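You operate a simulated robot arm through the tools that you are given. There is no shell and no other tool. Be economical: measure what you need, move in short steps, check, and stop when the job is done.

You run a simulated robot arm. Do the job below in one go: nothing can be reset, and whatever is moved stays where it is left.

JOB
Top up the finishing powder tub with one scoop from the teal tin.
Fine: tin lid on the table meanwhile; yellow scoop back, both lids pressed on.

The check looks at the end state, three seconds after you hand in, the way a careful person would. Anything else that was tipped, shoved, dropped, spilled or broken makes it a failure. Lids that push on must go on centred and level and be pressed home; caps that screw on are set level and turned clockwise until they are tight.

ROBOT AND FRAMES
A 7-joint arm with a two-finger parallel gripper, fixed in place. Base frame: the origin is at the foot of the arm, x ahead of it, y to its left, z up. Lengths are in m, angles in degrees, forces in N, time in s.
With the tool pointing down near the work surface it reaches from about 0.34 to 0.78 m from the base axis. Its first joint turns from -166.0 to 166.0 degrees. Payload 3.91 kg.
The TCP is the grasp point between the finger pads, 0.03 m short of the fingertips. In the tool frame z runs along the fingers and y along their closing line. Largest opening 0.11 m; finger width 0.02, thickness 0.01; the body of the gripper, 0.048 by 0.112 m, starts 0.055 m behind the TCP.
Orientation is that of the tool frame in the base frame, as a unit quaternion [x, y, z, w]. With the fingers straight down and closing along the base's y, the tool's x points along the base's -x, its y along +y and its z along -z.

CONTROLS
- The arm moves only by the tool send_rows. Its argument "deltas" is one flat list of numbers, 6 for each row, row after row: the shift along the tool's x, y, z in m, then the turn, a rotation vector about the tool's x, y, z in degrees. In form: [dx, dy, dz, ax, ay, az, dx, dy, dz, ax, ay, az, ...]. A call has 1 to 20 rows; each row shifts and turns the commanded pose from where the row before left it, along the tool's axes as they then stand. "hand" is the gripper command, from -1 (fully open) to 1 (shut), values between in proportion, set as the call begins (left out, the last holds). Each row takes 0.2 s and may step no farther than 0.05 m and 8.6 degrees from the row before; otherwise, or with a gripper value out of range, the whole call is refused. A pose out of reach is approached as far as the arm can. The call stops where the force on the tool passes 40 N (or 10 N more than at its start, if that is more) or the arm is blocked; 0.2 s more then pass. Each finger travels about 0.153 m/s and halts on what it meets, pressing with about 43 N; the grip force reading is that of the motor and also rises with nothing between the fingers. The clock runs only during rows and for 0.2 s after the last one: add rows that do not move to give the fingers time. It gives the time, the measured TCP pose, the force on the tool (base axes), the opening and the grip force at its end, in the units of the frame above (readings bear some noise), with the torque about the TCP (base axes, N m) and any sound that the robot's microphone picked up.
- Cameras (640 x 400 px; columns grow to the right, rows downward): "scene" is fixed at [0.2207, 0.4996, 1.5902]; the picture's right is [-0.74, -0.67, 0.00], its down [-0.61, 0.67, -0.42] and it looks along [0.28, -0.31, -0.91] (base axes); focal length 233 px, centre (320, 200). "wrist" rides on the gripper at [0.077, 0.007, -0.114] in the tool frame; the picture's right is [-0.09, 1.00, 0.00], its down [-0.80, -0.07, -0.59] and it looks along [-0.59, -0.05, 0.80] (tool axes); focal length 270 px, centre (320, 200). There is no depth. A picture from a camera that has moved, and an enlarged one, comes with that camera's place and axes in the base frame and with its lens.
- camera(camera): a new picture of that camera. The clock stands still meanwhile.
- slide_trunk(by): slides the trunk up (or, below 0, down) by that many m; the arm rides with it, the base frame stays. It gives what a move gives, with no picture.
- enlarge(camera, box): a new picture of the part [left, top, right, bottom] of that camera's present view, enlarged. The clock stands still meanwhile.
- job_done(): hands the job in; it is judged then, once.

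Go step by step. Nothing tells you positions but the pictures and the camera data: compare them with the known pose of the tool, close in by small moves and look again before you grip or let go. The budget is 120 turns and 84 pictures, counting those below and the enlarged ones. Unless the task says otherwise, let go and move clear before handing in, and close with one line.

The tools are called as a command line: name --argument value ..., lists and objects as JSON in quotes. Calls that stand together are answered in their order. send_rows: Moves the arm, as the interface text tells. Its arguments: {"type":"object","properties":{"deltas":{"type":"array","items":{"type":"number"}},"hand":{"type":"number"}},"required":["deltas"]} The other tools are called the same way: slide_trunk (by) slides the trunk up or down; camera (camera) takes a picture; enlarge (camera, box) takes an enlarged picture of a part of a camera's view; job_done () hands the job in.

At the start:

```text
clock: 0.0
eef_pos: [0.3734, 0.1206, 1.2528]
orientation: [0.0, 1.0, 0.0, 0.0]
force: [-0.8, -0.3, 0.3]
ft_torque: [0.0, -0.01, 0.01]
finger_gap: 0.1098
gripper_force: 0.0
trunk travel left (down, up): [-0.55, 0.06]
```

scene: 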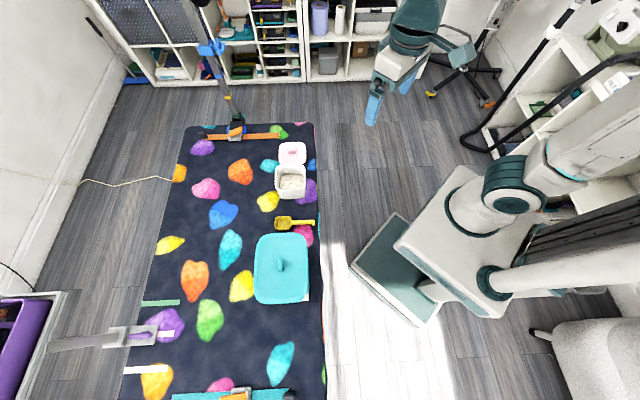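
wrist: 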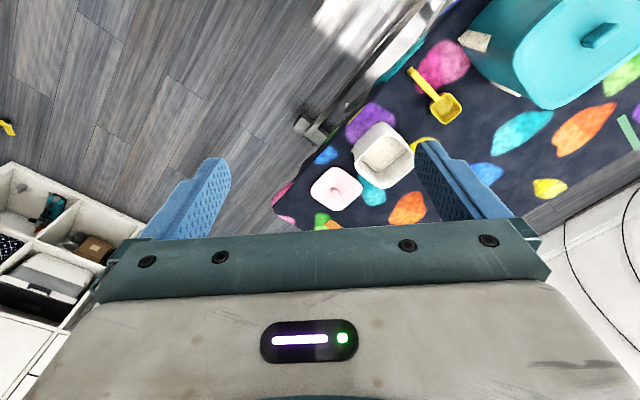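

I see a teal tin with a knobbed lid, a yellow scoop beside it, an open white tub, and a pink lid lying next to the tub. I'll take closer looks before moving.

enlarge --camera "scene" --box '[230, 130, 350, 205]'

enlarge --camera "scene" --box '[220, 205, 364, 315]'

enlarge --camera "wrist" --box '[290, 0, 640, 220]'

```text
5.33 times, centred on (290, 168) of scene
camera zoom: at [0.2207, 0.4996, 1.5902], right [-0.74, -0.67, 0.0], down [-0.61, 0.67, -0.42], along [0.28, -0.31, -0.91], focal length 1244 px, centre (480, 373)
```

zoom: 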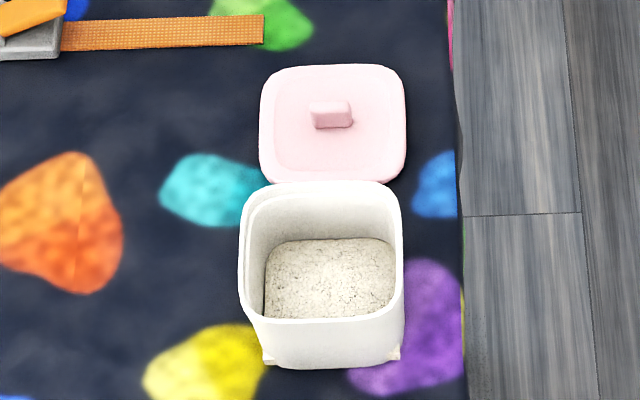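

```text
3.64 times, centred on (292, 260) of scene
camera zoom: at [0.2207, 0.4996, 1.5902], right [-0.74, -0.67, 0.0], down [-0.61, 0.67, -0.42], along [0.28, -0.31, -0.91], focal length 848 px, centre (422, -18)
```

zoom: 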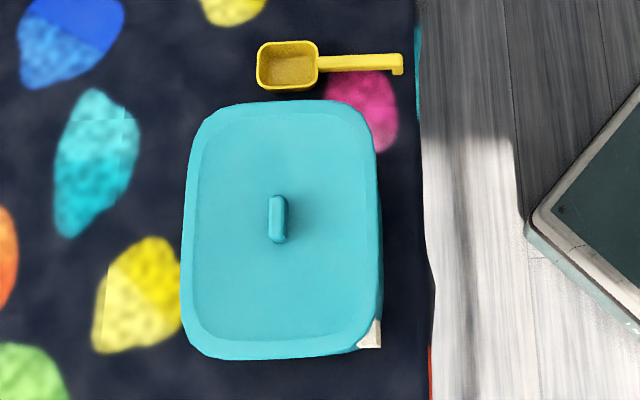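

```text
1.82 times, centred on (465, 110) of wrist
camera zoom: at [0.2961, 0.1277, 1.3668], right [0.09, 1.0, 0.0], down [0.8, -0.07, 0.59], along [0.59, -0.05, -0.8], focal length 491 px, centre (56, 364)
```

zoom: 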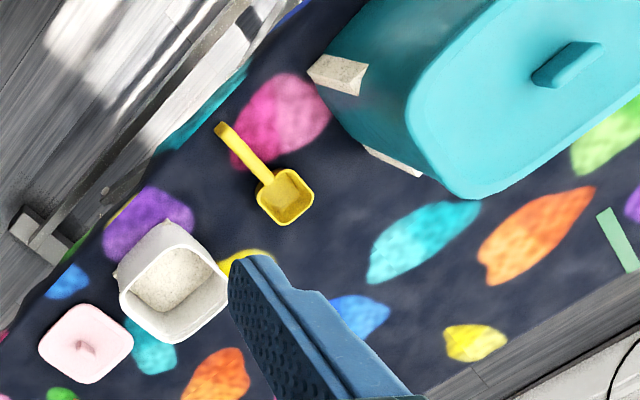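

The knob of the tin lid is at about (0.366, 0.495, 0.955), the tub rim at z≈0.845, and the scoop lies between them. I'll move the wrist camera to a closer vantage point.

send_rows --deltas '[0.009, 0.0325, 0.0125, 0, 0, 0, 0.009, 0.0325, 0.0125, 0, 0, 0, 0.009, 0.0325, 0.0125, 0, 0, 0, 0.009, 0.0325, 0.0125, 0, 0, 0, 0.009, 0.0325, 0.0125, 0, 0, 0, 0.009, 0.0325, 0.0125, 0, 0, 0, 0.009, 0.0325, 0.0125, 0, 0, 0, 0.009, 0.0325, 0.0125, 0, 0, 0]' --hand -1

camera --camera "wrist"

```text
clock: 1.8
eef_pos: [0.3028, 0.3814, 1.1537]
orientation: [-0.001, 1.0, 0.0, -0.001]
force: [-0.2, 1.2, -0.2]
ft_torque: [-0.01, -0.01, 0.01]
finger_gap: 0.1098
gripper_force: 0.1
trunk travel left (down, up): [-0.55, 0.06]
```

```text
78 pictures are left
camera wrist: at [0.2241, 0.3893, 1.2677], right [0.09, 1.0, 0.0], down [0.8, -0.07, 0.59], along [0.59, -0.05, -0.8], focal length 270 px, centre (320, 200)
```

wrist: 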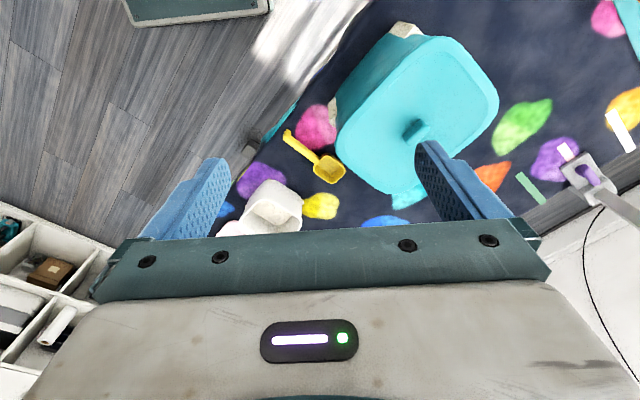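

The gripper hides the lower half of the view, but the tin and scoop are visible. I'll enlarge them.

enlarge --camera "wrist" --box '[220, 110, 380, 240]'

enlarge --camera "wrist" --box '[320, 10, 512, 210]'

```text
3.08 times, centred on (300, 175) of wrist
camera zoom: at [0.2241, 0.3893, 1.2677], right [0.09, 1.0, 0.0], down [0.8, -0.07, 0.59], along [0.59, -0.05, -0.8], focal length 832 px, centre (382, 277)
```

zoom: 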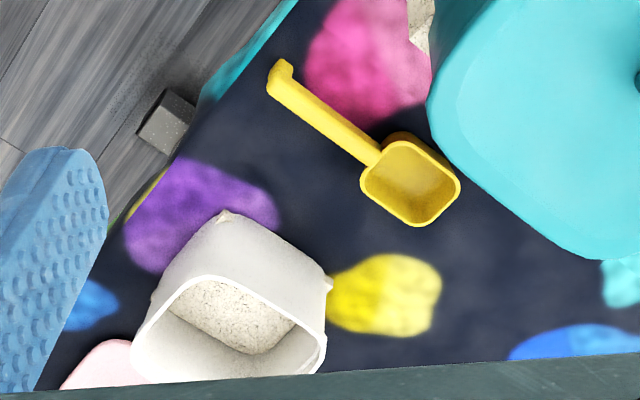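

```text
2.00 times, centred on (416, 110) of wrist
camera zoom: at [0.2241, 0.3893, 1.2677], right [0.09, 1.0, 0.0], down [0.8, -0.07, 0.59], along [0.59, -0.05, -0.8], focal length 541 px, centre (128, 380)
```

zoom: 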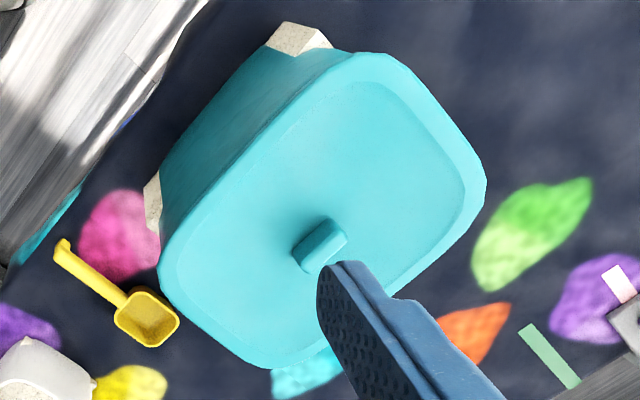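

The scoop looks empty, and the tub and tin both sit between small chocks. I'll turn the tool 45° so it closes across the lid's bar knob, and hover above it.

send_rows --deltas '[0, 0, 0, 0, 0, 7.5, 0, 0, 0, 0, 0, 7.5, 0, 0, 0, 0, 0, 7.5, 0, 0, 0, 0, 0, 7.5, 0, 0, 0, 0, 0, 7.5, 0, 0, 0, 0, 0, 7.5, 0.0091, 0.0311, 0.031, 0, 0, 0, 0.0091, 0.0311, 0.031, 0, 0, 0, 0.0091, 0.0311, 0.031, 0, 0, 0, 0.0091, 0.0311, 0.031, 0, 0, 0]'

camera --camera "wrist"

camera --camera "scene"

```text
clock: 4.0
eef_pos: [0.3641, 0.4959, 1.027]
orientation: [0.383, 0.924, -0.001, 0.0]
force: [-0.2, 0.5, 0.6]
ft_torque: [-0.06, 0.02, 0.0]
finger_gap: 0.1099
gripper_force: 0.0
trunk travel left (down, up): [-0.55, 0.06]
```

```text
75 pictures are left
camera wrist: at [0.3131, 0.5561, 1.1412], right [0.77, 0.64, 0.0], down [0.52, -0.62, 0.6], along [0.38, -0.46, -0.8], focal length 270 px, centre (320, 200)
```

wrist: 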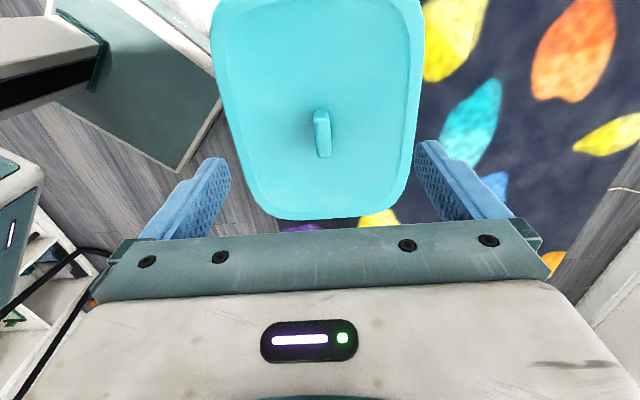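

```text
74 pictures are left
```

scene: 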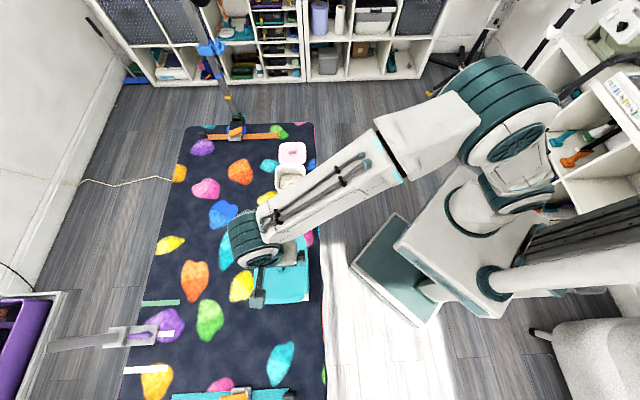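

enlarge --camera "wrist" --box '[200, 0, 440, 230]'

```text
1.74 times, centred on (320, 115) of wrist
camera zoom: at [0.3131, 0.5561, 1.1412], right [0.77, 0.64, 0.0], down [0.52, -0.62, 0.6], along [0.38, -0.46, -0.8], focal length 470 px, centre (320, 348)
```

zoom: 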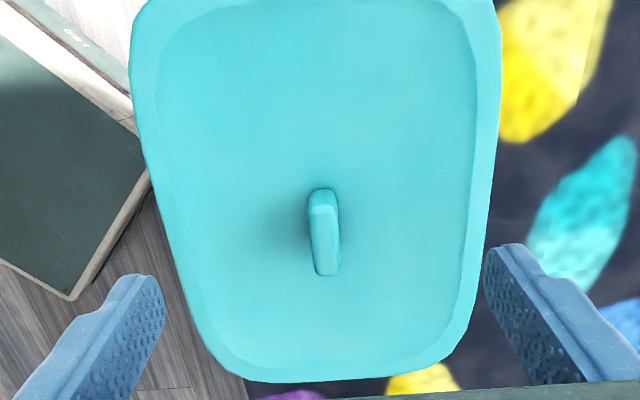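

The tool is centred over the knob. I'm going down carefully.

send_rows --deltas '[0, 0, 0.03, 0, 0, 0, 0, 0, 0.03, 0, 0, 0, 0, 0, 0.005, 0, 0, 0, 0, 0, 0, 0, 0, 0]' --hand -0.4

camera --camera "wrist"

```text
clock: 5.0
eef_pos: [0.3627, 0.4943, 0.9665]
orientation: [0.382, 0.924, 0.003, 0.0]
force: [2.6, -0.9, 32.3]
ft_torque: [-0.85, 0.72, 0.17]
finger_gap: 0.0772
gripper_force: 0.2
trunk travel left (down, up): [-0.55, 0.06]
```

```text
72 pictures are left
camera wrist: at [0.3125, 0.5535, 1.0819], right [0.77, 0.64, 0.01], down [0.51, -0.62, 0.59], along [0.38, -0.45, -0.81], focal length 270 px, centre (320, 200)
```

wrist: 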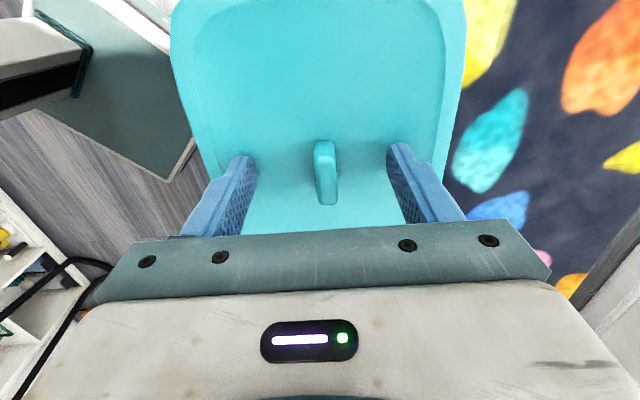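

The fingertips touched the lid, so its surface is at z≈0.936. I'll lift slightly and close on the knob.

send_rows --deltas '[0, 0, -0.007, 0, 0, 0, 0, 0, 0, 0, 0, 0]'

send_rows --deltas '[0, 0, 0, 0, 0, 0, 0, 0, 0, 0, 0, 0, 0, 0, 0, 0, 0, 0]' --hand 1

```text
clock: 5.6
eef_pos: [0.3626, 0.4953, 0.9688]
orientation: [0.382, 0.924, -0.001, -0.001]
force: [0.0, 0.6, 0.2]
ft_torque: [-0.03, -0.02, 0.02]
finger_gap: 0.0768
gripper_force: 0.0
trunk travel left (down, up): [-0.55, 0.06]
```

```text
clock: 6.4
eef_pos: [0.3633, 0.4943, 0.9699]
orientation: [0.383, 0.924, 0.001, -0.001]
force: [0.9, 1.0, -0.4]
ft_torque: [0.0, -0.03, -0.02]
finger_gap: 0.0105
gripper_force: 43.1
trunk travel left (down, up): [-0.55, 0.06]
heard: snap
```

The knob is gripped at a 10.5 mm gap. I'll lift slowly.

send_rows --deltas '[0, 0, -0.005, 0, 0, 0, 0, 0, -0.005, 0, 0, 0, 0, 0, -0.01, 0, 0, 0, 0, 0, -0.02, 0, 0, 0, 0, 0, -0.03, 0, 0, 0, 0, 0, -0.03, 0, 0, 0]'

camera --camera "wrist"

camera --camera "scene"

```text
clock: 7.8
eef_pos: [0.3644, 0.4953, 1.0704]
orientation: [0.383, 0.924, 0.0, 0.0]
force: [0.1, -0.2, -0.3]
ft_torque: [0.0, 0.04, -0.01]
finger_gap: 0.0106
gripper_force: 42.9
trunk travel left (down, up): [-0.55, 0.06]
```

```text
71 pictures are left
camera wrist: at [0.3133, 0.5535, 1.1857], right [0.77, 0.64, 0.0], down [0.52, -0.62, 0.59], along [0.38, -0.46, -0.8], focal length 270 px, centre (320, 200)
```

wrist: 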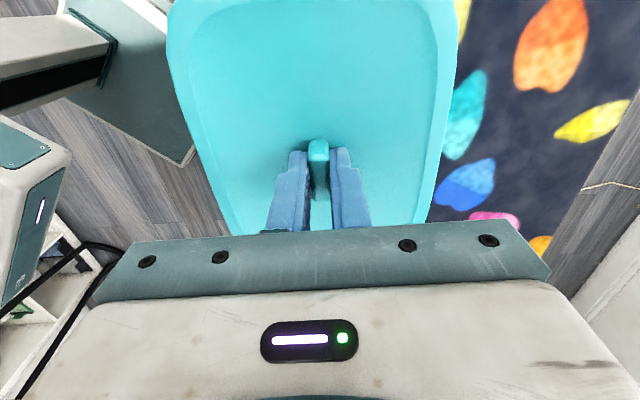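

```text
70 pictures are left
```

scene: 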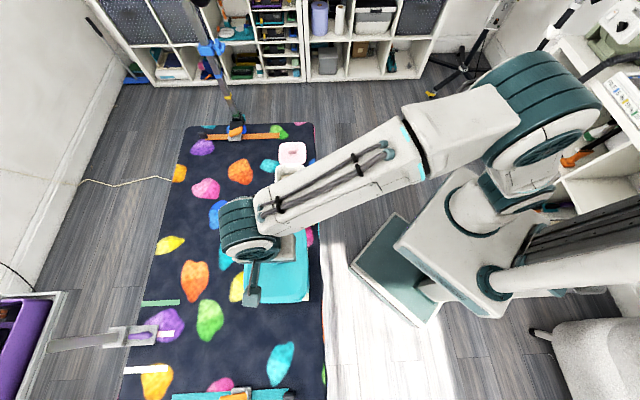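

The lid came off cleanly. I'll carry it to the clear table area beyond the tin, around (0.23, 0.68), and turn it 90° to save space.

send_rows --deltas '[0.0376, 0.006, 0, 0, 0, 0, 0.0376, 0.006, 0, 0, 0, 0, 0.0376, 0.006, 0, 0, 0, 0, 0.0376, 0.006, 0, 0, 0, 0, 0.0376, 0.006, 0, 0, 0, 0, 0.0376, 0.006, 0, 0, 0, 0, 0, 0, 0, 0, 0, -7.5, 0, 0, 0, 0, 0, -7.5, 0, 0, 0, 0, 0, -7.5, 0, 0, 0, 0, 0, -7.5, 0, 0, 0, 0, 0, -7.5, 0, 0, 0, 0, 0, -7.5, 0, 0, 0, 0, 0, -7.5, 0, 0, 0, 0, 0, -7.5, 0, 0, 0, 0, 0, -7.5, 0, 0, 0, 0, 0, -7.5, 0, 0, 0, 0, 0, -7.5, 0, 0, 0, 0, 0, -7.5]'

camera --camera "scene"

camera --camera "wrist"

```text
clock: 11.6
eef_pos: [0.2325, 0.6789, 1.0701]
orientation: [-0.383, 0.924, 0.0, 0.0]
force: [-0.7, 0.9, -0.3]
ft_torque: [0.04, -0.01, 0.0]
finger_gap: 0.0107
gripper_force: 43.2
trunk travel left (down, up): [-0.55, 0.06]
```

```text
69 pictures are left
```

scene: 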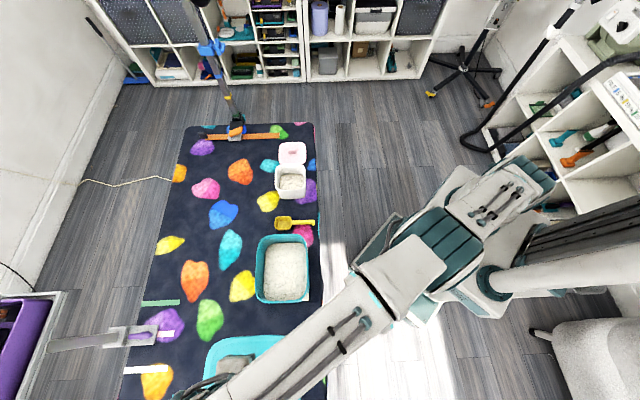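

```text
68 pictures are left
camera wrist: at [0.1704, 0.6303, 1.1845], right [-0.64, 0.77, 0.0], down [0.62, 0.52, 0.59], along [0.46, 0.38, -0.8], focal length 270 px, centre (320, 200)
```

wrist: 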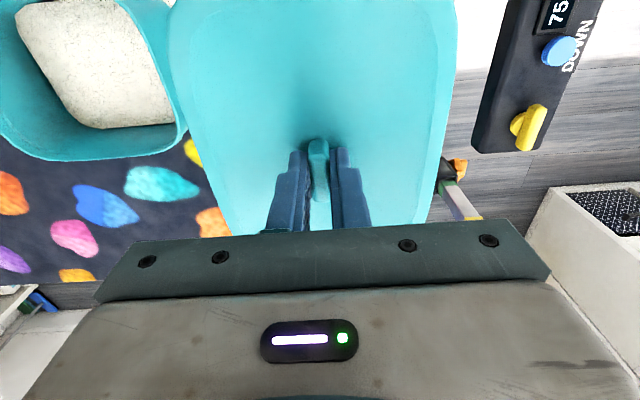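

The tin is full of powder, and the spot is clear. I'll shift slightly towards the tin and lower the lid to the table.

send_rows --deltas '[0, -0.0075, 0.04, 0, 0, 0, 0, -0.0075, 0.04, 0, 0, 0, 0, 0, 0.04, 0, 0, 0, 0, 0, 0.04, 0, 0, 0, 0, 0, 0.04, 0, 0, 0]'

camera --camera "scene"

send_rows --deltas '[0, 0, 0.01, 0, 0, 0, 0, 0, 0.01, 0, 0, 0, 0, 0, 0.01, 0, 0, 0, 0, 0, 0.01, 0, 0, 0, 0, 0, 0.005, 0, 0, 0, 0, 0, 0.005, 0, 0, 0, 0, 0, 0.004, 0, 0, 0, 0, 0, 0.004, 0, 0, 0]'

```text
clock: 12.8
eef_pos: [0.243, 0.6689, 0.8698]
orientation: [-0.383, 0.924, 0.0, 0.0]
force: [0.0, 0.0, 0.2]
ft_torque: [-0.01, 0.0, 0.01]
finger_gap: 0.0103
gripper_force: 42.9
trunk travel left (down, up): [-0.55, 0.06]
```

```text
67 pictures are left
```

scene: 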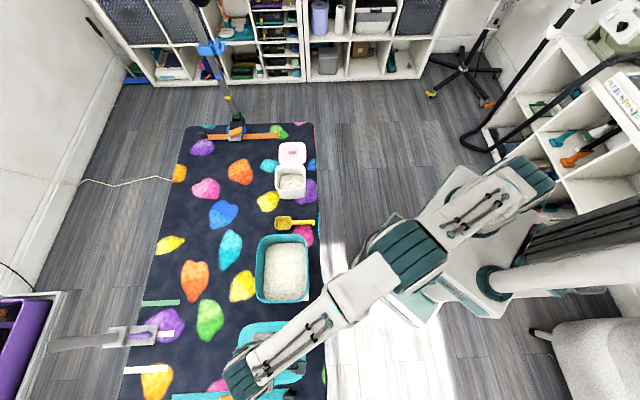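

```text
clock: 14.6
eef_pos: [0.2401, 0.6673, 0.8118]
orientation: [-0.383, 0.924, 0.0, 0.0]
force: [0.4, -0.7, -0.4]
ft_torque: [0.02, 0.04, 0.0]
finger_gap: 0.0107
gripper_force: 42.8
trunk travel left (down, up): [-0.55, 0.06]
```

send_rows --deltas '[0, 0, 0.004, 0, 0, 0, 0, 0, 0.004, 0, 0, 0, 0, 0, 0.004, 0, 0, 0, 0, 0, 0.004, 0, 0, 0, 0, 0, 0.004, 0, 0, 0, 0, 0, 0.004, 0, 0, 0]'

```text
clock: 16.2
eef_pos: [0.2425, 0.6705, 0.7959]
orientation: [-0.382, 0.924, 0.006, 0.003]
force: [0.3, -0.6, 16.5]
ft_torque: [-0.94, 0.53, -0.02]
finger_gap: 0.0106
gripper_force: 43.1
trunk travel left (down, up): [-0.55, 0.06]
stopped in row 6: the force on the tool passed its limit (the readings are from after the stop); the commanded pose is now the measured one
```

The lid rests on the table. I'll let go and rise.

send_rows --deltas '[0, 0, -0.001, 0, 0, 0, 0, 0, 0, 0, 0, 0, 0, 0, 0, 0, 0, 0]' --hand -0.3

send_rows --deltas '[0, 0, -0.03, 0, 0, 0, 0, 0, -0.04, 0, 0, 0, 0, 0, -0.04, 0, 0, 0, 0, 0, -0.04, 0, 0, 0, 0, 0, -0.04, 0, 0, 0, 0, 0, -0.04, 0, 0, 0]'

camera --camera "wrist"

```text
clock: 17.0
eef_pos: [0.241, 0.6721, 0.7936]
orientation: [-0.383, 0.924, 0.003, 0.003]
force: [-5.0, 2.1, 10.4]
ft_torque: [-0.18, -0.06, -0.06]
finger_gap: 0.0695
gripper_force: 0.1
trunk travel left (down, up): [-0.55, 0.06]
```

```text
clock: 18.4
eef_pos: [0.2404, 0.6706, 1.0236]
orientation: [-0.382, 0.924, 0.003, 0.001]
force: [-1.7, 0.9, 0.9]
ft_torque: [-0.01, 0.0, 0.04]
finger_gap: 0.0716
gripper_force: 0.0
trunk travel left (down, up): [-0.55, 0.06]
```

```text
66 pictures are left
camera wrist: at [0.1805, 0.6198, 1.1384], right [-0.64, 0.77, 0.0], down [0.62, 0.51, 0.6], along [0.46, 0.39, -0.8], focal length 270 px, centre (320, 200)
```

wrist: 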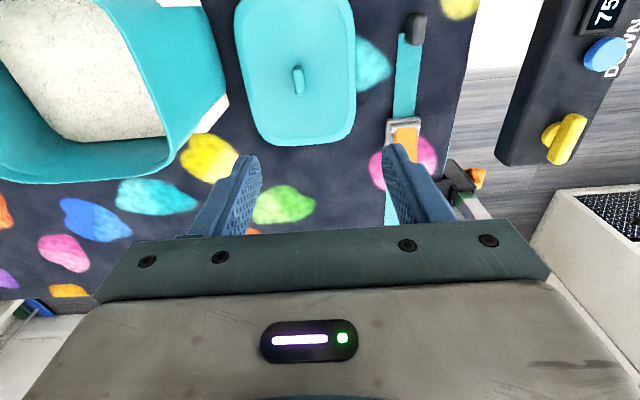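

The lid lies flat on the table, clear of the tin. Next I'll look at the scoop and the powder level.

enlarge --camera "scene" --box '[240, 205, 336, 265]'

enlarge --camera "scene" --box '[230, 220, 342, 310]'

```text
6.67 times, centred on (288, 235) of scene
camera zoom: at [0.2207, 0.4996, 1.5902], right [-0.74, -0.67, 0.0], down [-0.61, 0.67, -0.42], along [0.28, -0.31, -0.91], focal length 1555 px, centre (533, -33)
```

zoom: 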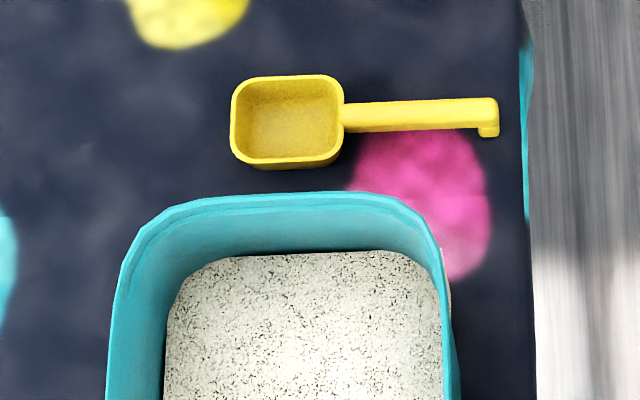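

```text
4.44 times, centred on (286, 265) of scene
camera zoom: at [0.2207, 0.4996, 1.5902], right [-0.74, -0.67, 0.0], down [-0.61, 0.67, -0.42], along [0.28, -0.31, -0.91], focal length 1037 px, centre (471, -89)
```

zoom: 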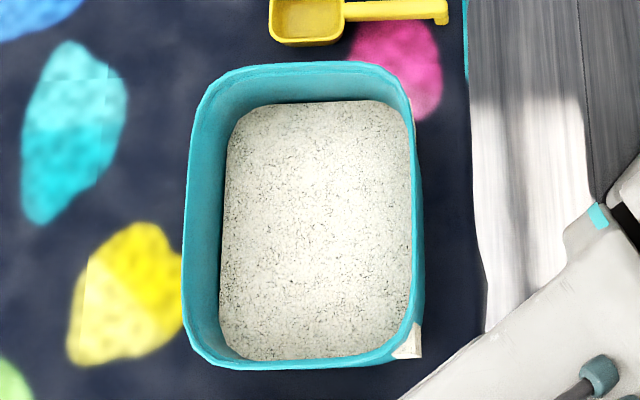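

The handle runs from about (0.421, 0.305) to (0.478, 0.365) with its top at z≈0.80. The powder surface is around z≈0.82, and the rim at about 0.925. I'll move above the handle with the tool leaned back 30° so the scoop can dig and pour comfortably.

send_rows --deltas '[0.0103, -0.0428, 0, 0, 0, 0, 0.0103, -0.0428, 0, 0, 0, 0, 0.0103, -0.0428, 0, 0, 0, 0, 0.0103, -0.0428, 0, 0, 0, 0, 0.0103, -0.0428, 0, 0, 0, 0, 0.0103, -0.0428, 0, 0, 0, 0, 0.0103, -0.0428, 0, 0, 0, 0, 0.0103, -0.0428, 0, 0, 0, 0, 0.0103, -0.0428, 0, 0, 0, 0, 0, 0, 0, 0, -7.5, 0, 0, 0, 0, 0, -7.5, 0, 0, 0, 0, 0, -7.5, 0, 0, 0, 0, 0, -7.5, 0]' --hand -0.5

camera --camera "wrist"

camera --camera "scene"

```text
clock: 21.2
eef_pos: [0.4482, 0.3322, 1.0212]
orientation: [-0.369, 0.892, 0.101, 0.242]
force: [0.6, -0.8, -0.5]
ft_torque: [-0.01, 0.0, -0.01]
finger_gap: 0.0823
gripper_force: 0.1
trunk travel left (down, up): [-0.55, 0.06]
```

```text
63 pictures are left
camera wrist: at [0.3545, 0.2488, 1.0813], right [-0.65, 0.76, 0.05], down [0.33, 0.22, 0.92], along [0.68, 0.61, -0.39], focal length 270 px, centre (320, 200)
```

wrist: 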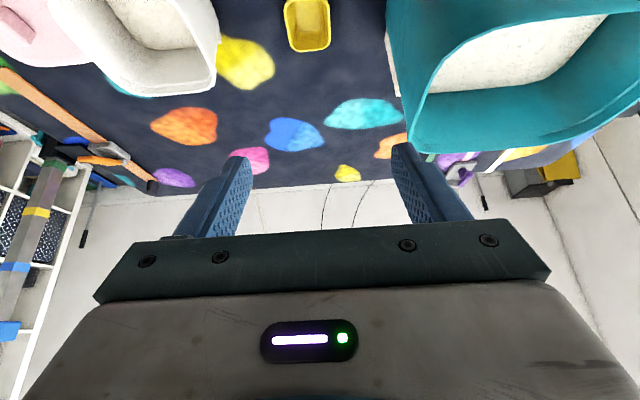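

```text
62 pictures are left
```

scene: 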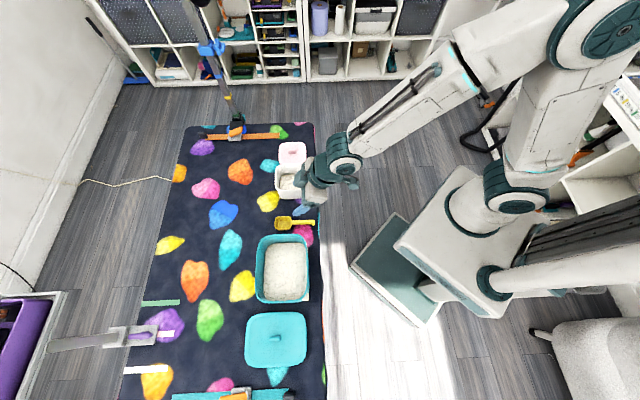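

The pose works. The wrist view suggests the scoop is about 8 mm nearer the tub than I thought, so I'll shift and go down partway to look again.

send_rows --deltas '[0, -0.008, 0, 0, 0, 0, 0.02, 0, 0.0346, 0, 0, 0, 0.02, 0, 0.0346, 0, 0, 0, 0.015, 0, 0.026, 0, 0, 0]'

camera --camera "wrist"

enlarge --camera "scene" --box '[240, 160, 352, 260]'

```text
clock: 22.2
eef_pos: [0.4553, 0.3268, 0.9098]
orientation: [-0.369, 0.892, 0.101, 0.241]
force: [0.6, 0.0, 0.6]
ft_torque: [-0.03, -0.02, 0.02]
finger_gap: 0.0828
gripper_force: 0.0
trunk travel left (down, up): [-0.55, 0.06]
```

```text
61 pictures are left
camera wrist: at [0.3602, 0.2438, 0.9699], right [-0.65, 0.76, 0.05], down [0.33, 0.22, 0.92], along [0.68, 0.61, -0.4], focal length 270 px, centre (320, 200)
```

wrist: 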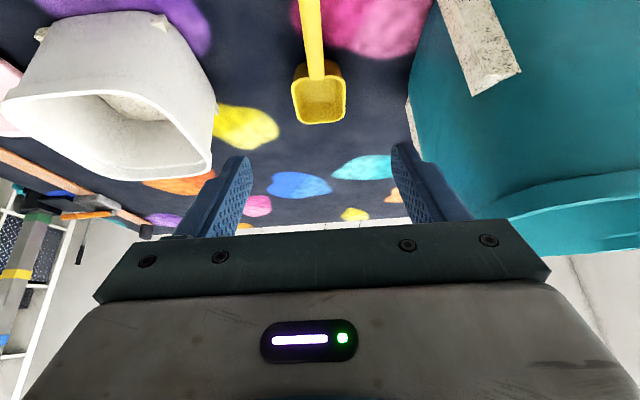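

```text
4.00 times, centred on (296, 210) of scene
camera zoom: at [0.2207, 0.4996, 1.5902], right [-0.74, -0.67, 0.0], down [-0.61, 0.67, -0.42], along [0.28, -0.31, -0.91], focal length 933 px, centre (416, 160)
```

zoom: 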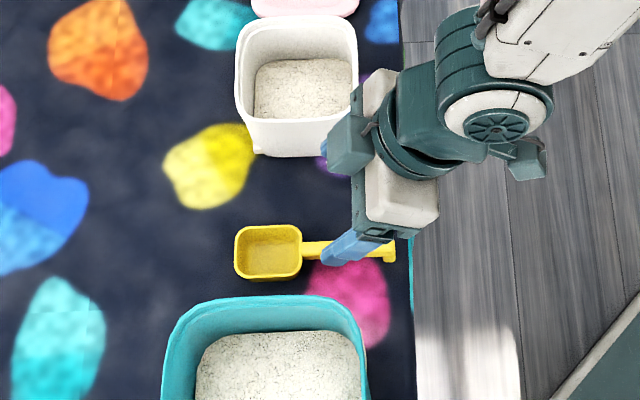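

The handle lines up with the tool's plane within about 2 mm. I'll descend to straddle it, slightly further back from the bowl.

send_rows --deltas '[0.0155, 0.001, 0.0234, 0, 0, 0, 0.0155, 0.0005, 0.0234, 0, 0, 0, 0.0155, 0, 0.0234, 0, 0, 0]'

camera --camera "wrist"

enlarge --camera "scene" --box '[260, 190, 340, 250]'

```text
clock: 23.0
eef_pos: [0.451, 0.324, 0.8247]
orientation: [-0.369, 0.892, 0.101, 0.242]
force: [0.4, 0.2, -0.2]
ft_torque: [-0.01, -0.02, -0.01]
finger_gap: 0.0826
gripper_force: 0.1
trunk travel left (down, up): [-0.55, 0.06]
```

```text
59 pictures are left
camera wrist: at [0.3571, 0.2406, 0.884], right [-0.65, 0.76, 0.05], down [0.33, 0.22, 0.92], along [0.68, 0.61, -0.39], focal length 270 px, centre (320, 200)
```

wrist: 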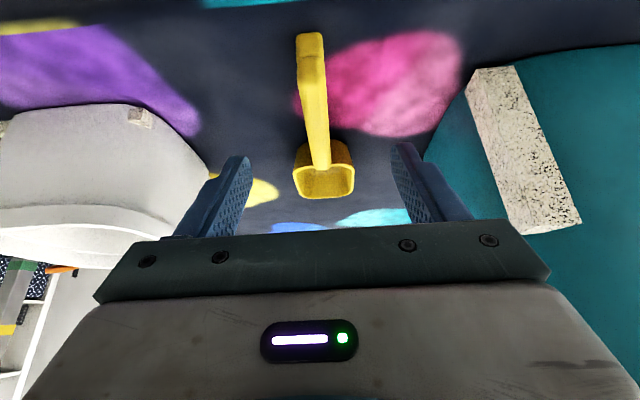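

```text
6.67 times, centred on (300, 220) of scene
camera zoom: at [0.2207, 0.4996, 1.5902], right [-0.74, -0.67, 0.0], down [-0.61, 0.67, -0.42], along [0.28, -0.31, -0.91], focal length 1555 px, centre (453, 67)
```

zoom: 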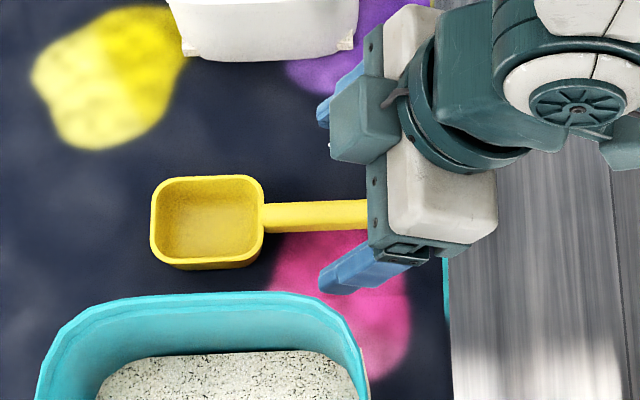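

send_rows --deltas '[0.0065, 0, 0.0111, 0, 0, 0, 0.0065, 0, 0.0111, 0, 0, 0, 0, 0, 0, 0, 0, 0]'

camera --camera "wrist"

```text
clock: 23.8
eef_pos: [0.4492, 0.3244, 0.8004]
orientation: [-0.368, 0.892, 0.101, 0.242]
force: [-0.5, 1.0, -0.1]
ft_torque: [0.01, -0.01, 0.0]
finger_gap: 0.0825
gripper_force: 0.0
trunk travel left (down, up): [-0.55, 0.06]
```

```text
57 pictures are left
camera wrist: at [0.356, 0.2415, 0.8602], right [-0.65, 0.76, 0.05], down [0.33, 0.22, 0.92], along [0.68, 0.61, -0.39], focal length 270 px, centre (320, 200)
```

wrist: 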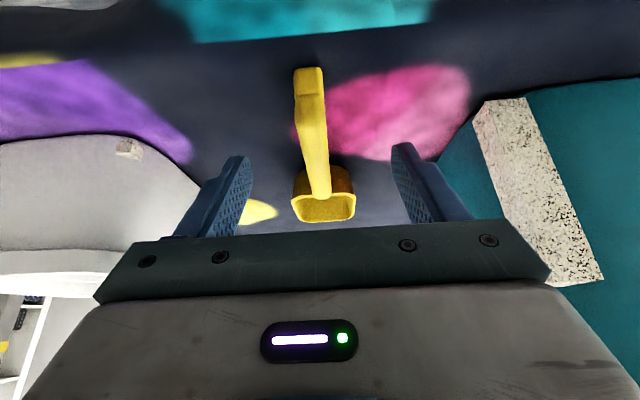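

The handle top looks to be at about z≈0.785, with the bowl 45 mm ahead. I'll drop 8 mm more and close.

send_rows --deltas '[0.004, 0, 0.007, 0, 0, 0, 0, 0, 0, 0, 0, 0]'

send_rows --deltas '[0, 0, 0, 0, 0, 0, 0, 0, 0, 0, 0, 0, 0, 0, 0, 0, 0, 0]' --hand 1

camera --camera "wrist"

```text
clock: 24.4
eef_pos: [0.4502, 0.324, 0.7927]
orientation: [-0.369, 0.892, 0.102, 0.242]
force: [0.2, -0.3, -0.2]
ft_torque: [-0.01, -0.01, 0.03]
finger_gap: 0.0824
gripper_force: 0.1
trunk travel left (down, up): [-0.55, 0.06]
```

```text
clock: 25.2
eef_pos: [0.4499, 0.3242, 0.7932]
orientation: [-0.369, 0.892, 0.101, 0.241]
force: [0.6, -0.3, 1.6]
ft_torque: [-0.02, -0.07, -0.06]
finger_gap: 0.0127
gripper_force: 43.0
trunk travel left (down, up): [-0.55, 0.06]
```

```text
56 pictures are left
camera wrist: at [0.3564, 0.2419, 0.8532], right [-0.65, 0.76, 0.05], down [0.33, 0.22, 0.92], along [0.68, 0.61, -0.39], focal length 270 px, centre (320, 200)
```

wrist: 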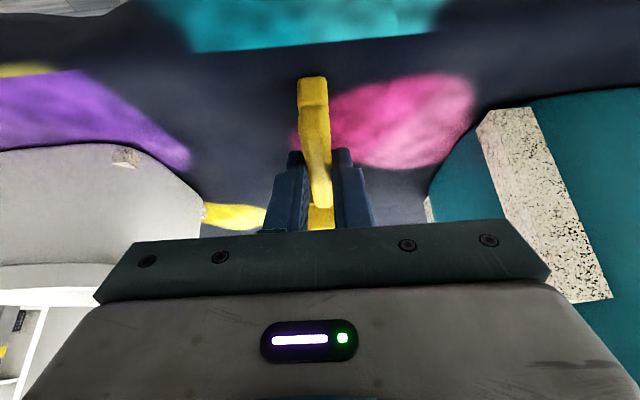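

The scoop's handle is gripped at a 12.7 mm gap. I'll lift straight up.

send_rows --deltas '[-0.01, 0, -0.0173, 0, 0, 0, -0.02, 0, -0.0346, 0, 0, 0, -0.02, 0, -0.0346, 0, 0, 0, -0.02, 0, -0.0346, 0, 0, 0, -0.02, 0, -0.0346, 0, 0, 0, -0.02, 0, -0.0346, 0, 0, 0, -0.02, 0, -0.0346, 0, 0, 0]'

enlarge --camera "scene" --box '[220, 120, 364, 310]'

camera --camera "wrist"

```text
clock: 26.8
eef_pos: [0.4472, 0.322, 1.0562]
orientation: [-0.37, 0.891, 0.103, 0.241]
force: [-0.6, 0.2, 0.0]
ft_torque: [-0.03, -0.02, -0.01]
finger_gap: 0.0127
gripper_force: 43.8
trunk travel left (down, up): [-0.55, 0.06]
```

```text
2.11 times, centred on (292, 215) of scene
camera zoom: at [0.2207, 0.4996, 1.5902], right [-0.74, -0.67, 0.0], down [-0.61, 0.67, -0.42], along [0.28, -0.31, -0.91], focal length 491 px, centre (379, 168)
```

zoom: 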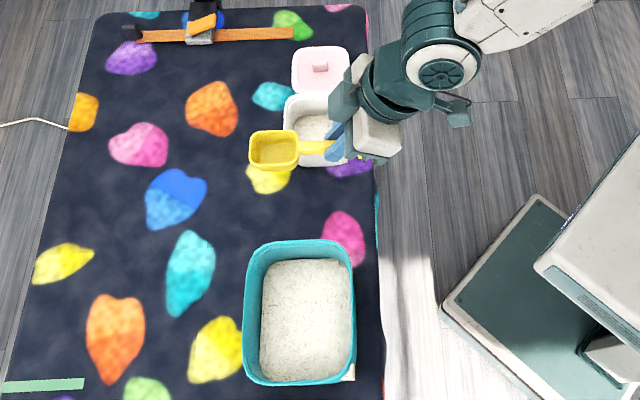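

```text
54 pictures are left
camera wrist: at [0.3535, 0.2391, 1.1164], right [-0.65, 0.76, 0.05], down [0.33, 0.22, 0.92], along [0.68, 0.61, -0.4], focal length 270 px, centre (320, 200)
```

wrist: 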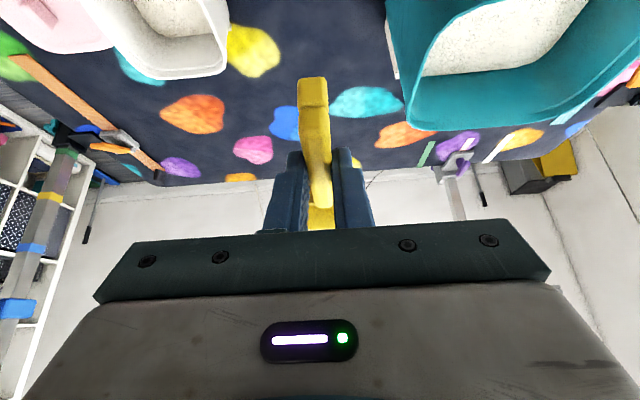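

The scoop is held firmly and level. I'll swing it to line up with the tin's long axis and pitch it nose-down, still up high.

send_rows --deltas '[0, 0, 0, 3.75, 0, 6.495, 0, 0, 0, 3.75, 0, 6.495, 0, 0, 0, 3.75, 0, 6.495, 0, 0, 0, 3.75, 0, 6.495, 0, 0, 0, 3.75, 0, 6.495, 0, 0, 0, 3.75, 0, 6.495, 0, 0, 0, 3.75, 0, 6.495, 0, 0, 0, 3.75, 0, 6.495, 0, 0, 0, 3.75, 0, 6.495, 0, 0, 0, 3.75, 0, 6.495, 0, 0, 0, 3.75, 0, 6.495, 0, 0, 0, 3.75, 0, 6.495]'

send_rows --deltas '[0, 0, 0, 0, 7.5, 0, 0, 0, 0, 0, 7.5, 0, 0, 0, 0, 0, 7.5, 0, 0, 0, 0, 0, 7.5, 0, 0, 0, 0, 0, 7.5, 0, 0, 0, 0, 0, 7.5, 0, 0, 0, 0, 0, 7.5, 0, 0, 0, 0, 0, 7.5, 0]'

```text
clock: 29.4
eef_pos: [0.4488, 0.324, 1.0529]
orientation: [0.372, 0.892, -0.096, 0.238]
force: [-0.5, 1.0, -1.0]
ft_torque: [0.02, 0.0, 0.07]
finger_gap: 0.0126
gripper_force: 42.7
trunk travel left (down, up): [-0.55, 0.06]
```

```text
clock: 31.2
eef_pos: [0.4492, 0.3226, 1.0529]
orientation: [0.369, 0.892, 0.104, -0.24]
force: [0.2, 0.3, -0.9]
ft_torque: [-0.01, -0.04, -0.02]
finger_gap: 0.0129
gripper_force: 43.0
trunk travel left (down, up): [-0.55, 0.06]
```

send_rows --deltas '[0.0366, 0.0132, 0.0156, 0, 0, 0, 0.0366, 0.0132, 0.0156, 0, 0, 0, 0.0366, 0.0132, 0.0156, 0, 0, 0, 0.0366, 0.0132, 0.0156, 0, 0, 0, 0.0366, 0.0132, 0.0156, 0, 0, 0, 0, 0, 0, 0, 0, 0]'

enlarge --camera "scene" --box '[200, 180, 360, 310]'

camera --camera "wrist"

```text
clock: 32.6
eef_pos: [0.3555, 0.5105, 1.0793]
orientation: [0.369, 0.892, 0.102, -0.24]
force: [0.2, -0.1, -0.8]
ft_torque: [0.0, -0.02, -0.01]
finger_gap: 0.0127
gripper_force: 43.6
trunk travel left (down, up): [-0.55, 0.06]
```

```text
3.08 times, centred on (280, 245) of scene
camera zoom: at [0.2207, 0.4996, 1.5902], right [-0.74, -0.67, 0.0], down [-0.61, 0.67, -0.42], along [0.28, -0.31, -0.91], focal length 718 px, centre (443, 62)
```

zoom: 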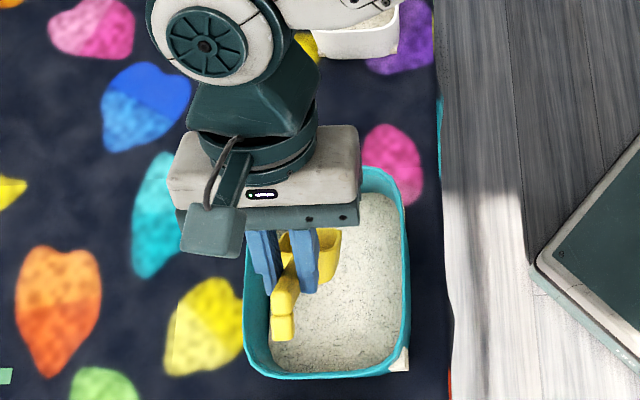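

```text
52 pictures are left
camera wrist: at [0.3528, 0.5215, 1.2169], right [0.76, 0.65, -0.04], down [0.65, -0.75, 0.11], along [0.04, -0.11, -0.99], focal length 270 px, centre (320, 200)
```

wrist: 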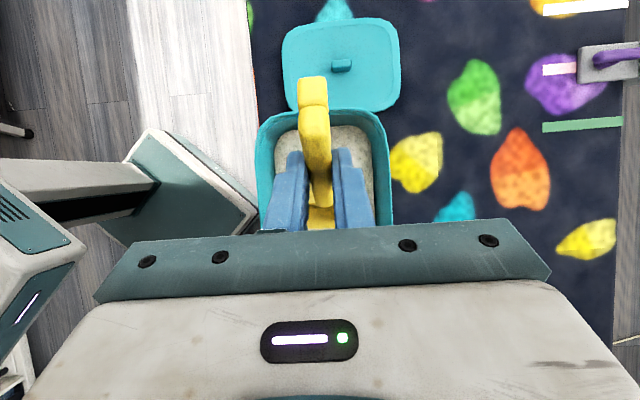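

The scoop is centred laterally over the tin, and pitched nose-down. I'm lowering it until the bowl nears the powder.

send_rows --deltas '[-0.02, -0.002, 0.0346, 0, 0, 0, -0.02, 0, 0.0346, 0, 0, 0, -0.02, 0, 0.0346, 0, 0, 0, 0, 0, 0, 0, 0, 0]'

enlarge --camera "scene" --box '[220, 200, 350, 310]'

camera --camera "wrist"

```text
clock: 33.6
eef_pos: [0.3536, 0.5083, 0.9578]
orientation: [0.368, 0.893, 0.102, -0.239]
force: [-0.6, 0.8, -0.1]
ft_torque: [-0.01, -0.04, -0.02]
finger_gap: 0.0128
gripper_force: 43.0
trunk travel left (down, up): [-0.55, 0.06]
```

```text
3.64 times, centred on (285, 255) of scene
camera zoom: at [0.2207, 0.4996, 1.5902], right [-0.74, -0.67, 0.0], down [-0.61, 0.67, -0.42], along [0.28, -0.31, -0.91], focal length 848 px, centre (447, 0)
```

zoom: 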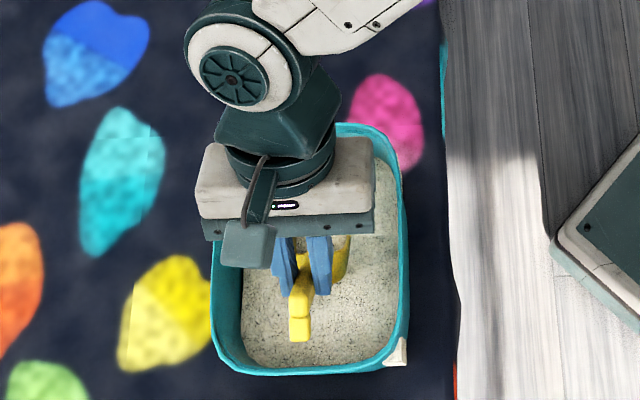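

```text
50 pictures are left
camera wrist: at [0.3497, 0.5186, 1.0945], right [0.76, 0.65, -0.04], down [0.65, -0.75, 0.11], along [0.04, -0.11, -0.99], focal length 270 px, centre (320, 200)
```

wrist: 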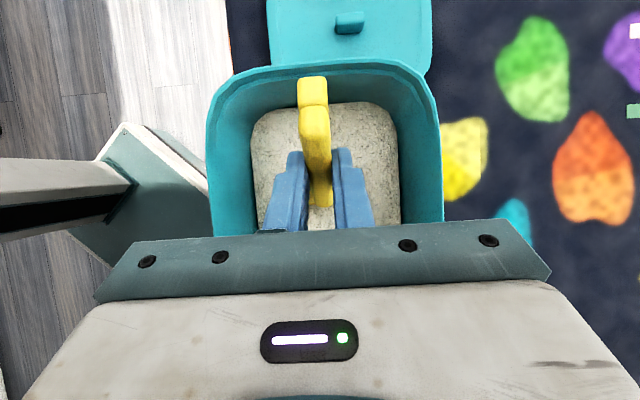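

enlarge --camera "scene" --box '[262, 250, 318, 290]'

send_rows --deltas '[-0.0075, 0, 0.013, 0, 0, 0, -0.0075, 0, 0.013, 0, 0, 0]'

enlarge --camera "scene" --box '[262, 250, 318, 290]'

```text
10.00 times, centred on (290, 270) of scene
camera zoom: at [0.2207, 0.4996, 1.5902], right [-0.74, -0.67, 0.0], down [-0.61, 0.67, -0.42], along [0.28, -0.31, -0.91], focal length 2332 px, centre (620, -500)
```

zoom: 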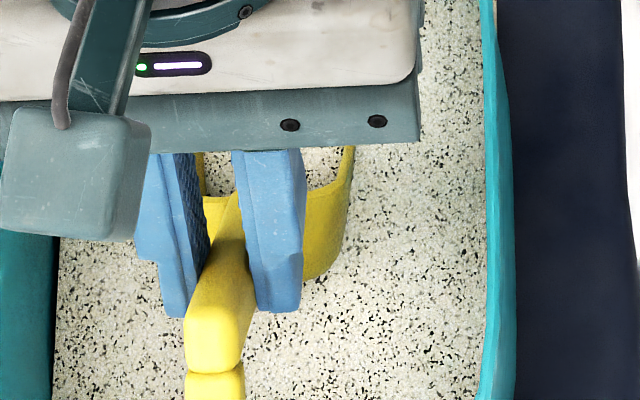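

```text
clock: 34.2
eef_pos: [0.3544, 0.5085, 0.9282]
orientation: [0.368, 0.893, 0.102, -0.24]
force: [0.1, -0.1, -0.4]
ft_torque: [-0.03, -0.02, 0.02]
finger_gap: 0.0126
gripper_force: 43.0
trunk travel left (down, up): [-0.55, 0.06]
```

```text
10.00 times, centred on (290, 270) of scene
camera zoom: at [0.2207, 0.4996, 1.5902], right [-0.74, -0.67, 0.0], down [-0.61, 0.67, -0.42], along [0.28, -0.31, -0.91], focal length 2332 px, centre (620, -500)
```

zoom: 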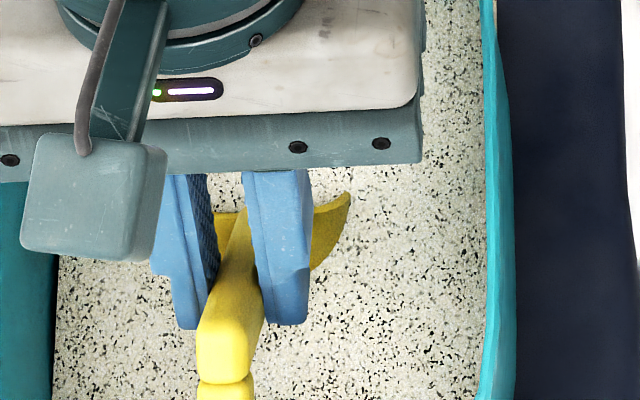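

The bowl enters the powder, whose surface is at about z≈0.855, with almost no resistance. Now I'll plunge, sweep forward while levelling, and lift a little.

send_rows --deltas '[-0.0058, 0, 0.01, 0, 0, 0, -0.0058, 0, 0.01, 0, 0, 0, -0.0034, 0, 0.0038, 0, -7, 0, -0.0029, 0, 0.0042, 0, -7, 0, -0.0024, 0, 0.0045, 0, -7, 0, -0.0018, 0, 0.0047, 0, -7, 0, -0.0012, 0, 0.005, 0, -7, 0, 0, 0, 0, 0, 0, 0]'

enlarge --camera "scene" --box '[250, 220, 330, 310]'

```text
clock: 36.0
eef_pos: [0.3577, 0.5056, 0.8795]
orientation: [0.383, 0.923, -0.013, 0.039]
force: [0.2, -0.2, 0.0]
ft_torque: [-0.01, 0.0, 0.0]
finger_gap: 0.0128
gripper_force: 43.2
trunk travel left (down, up): [-0.55, 0.06]
```

```text
4.44 times, centred on (290, 265) of scene
camera zoom: at [0.2207, 0.4996, 1.5902], right [-0.74, -0.67, 0.0], down [-0.61, 0.67, -0.42], along [0.28, -0.31, -0.91], focal length 1037 px, centre (453, -89)
```

zoom: 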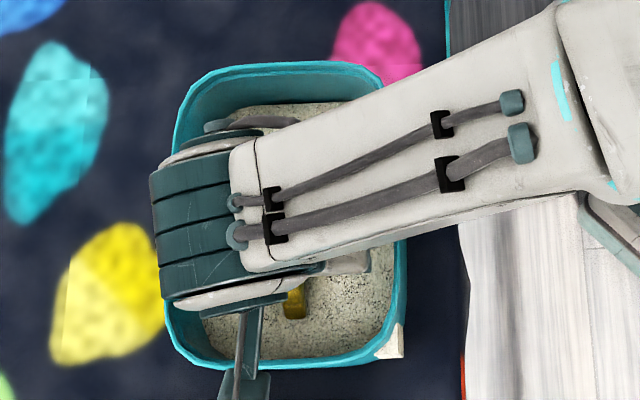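

send_rows --deltas '[0, 0, 0, 0, -7.5, 0, -0.0022, 0, -0.0098, 0, -7.5, 0, -0.0068, 0, -0.0188, 0, 0, 0, -0.0068, 0, -0.0188, 0, 0, 0, -0.0103, 0, -0.0282, 0, 0, 0, 0, 0, 0, 0, -7, 0, 0, 0, 0, 0, -3, 0, 0, 0, 0, 0, 0, 0]'

camera --camera "wrist"

enlarge --camera "scene" --box '[230, 180, 342, 310]'

```text
clock: 37.8
eef_pos: [0.3575, 0.5043, 0.9602]
orientation: [0.37, 0.892, -0.096, 0.239]
force: [-3.9, 2.7, 0.9]
ft_torque: [0.08, 0.11, -0.07]
finger_gap: 0.0127
gripper_force: 43.4
trunk travel left (down, up): [-0.55, 0.06]
```

```text
46 pictures are left
camera wrist: at [0.2726, 0.5973, 1.0216], right [0.76, 0.65, 0.05], down [0.23, -0.34, 0.91], along [0.61, -0.68, -0.4], focal length 270 px, centre (320, 200)
```

wrist: 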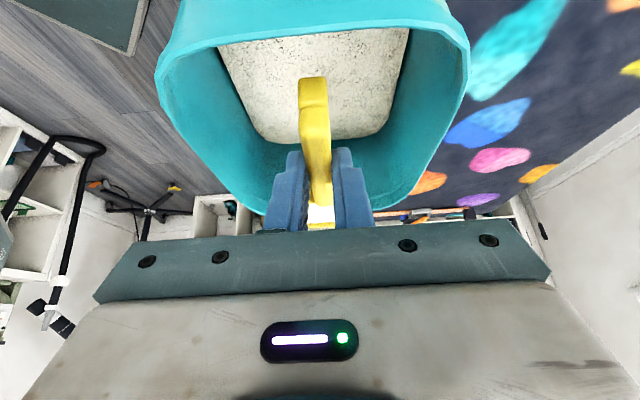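

```text
3.08 times, centred on (286, 245) of scene
camera zoom: at [0.2207, 0.4996, 1.5902], right [-0.74, -0.67, 0.0], down [-0.61, 0.67, -0.42], along [0.28, -0.31, -0.91], focal length 718 px, centre (425, 62)
```

zoom: 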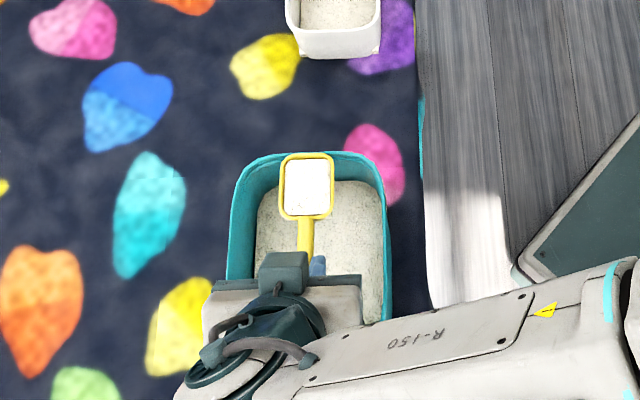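

The scoop came out full and level, but its nose is touching the tin's end wall slightly. I'll back off 8 mm, then rise.

send_rows --deltas '[0.0069, 0, -0.004, 0, 0, 0, -0.005, 0, -0.0087, 0, 0, 0, -0.01, 0, -0.0173, 0, 0, 0, -0.01, 0, -0.0173, 0, 0, 0, -0.01, 0, -0.0173, 0, 0, 0, 0, 0, 0, 0, 0, 0]'

enlarge --camera "scene" --box '[250, 200, 330, 260]'

```text
clock: 39.2
eef_pos: [0.3526, 0.5097, 1.0311]
orientation: [0.37, 0.893, -0.095, 0.239]
force: [0.4, 0.0, -0.6]
ft_torque: [0.0, 0.03, 0.02]
finger_gap: 0.0125
gripper_force: 43.0
trunk travel left (down, up): [-0.55, 0.06]
```

```text
6.67 times, centred on (290, 230) of scene
camera zoom: at [0.2207, 0.4996, 1.5902], right [-0.74, -0.67, 0.0], down [-0.61, 0.67, -0.42], along [0.28, -0.31, -0.91], focal length 1555 px, centre (520, 0)
```

zoom: 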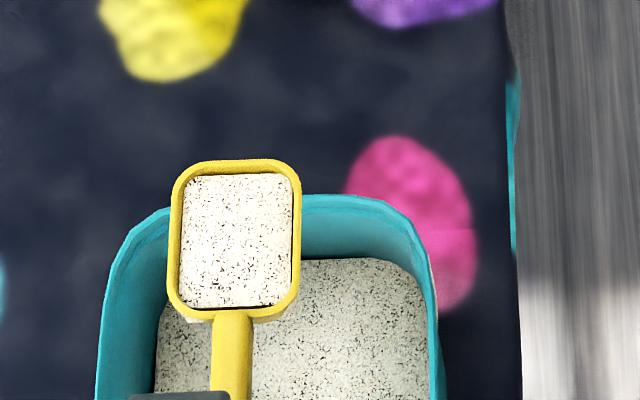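

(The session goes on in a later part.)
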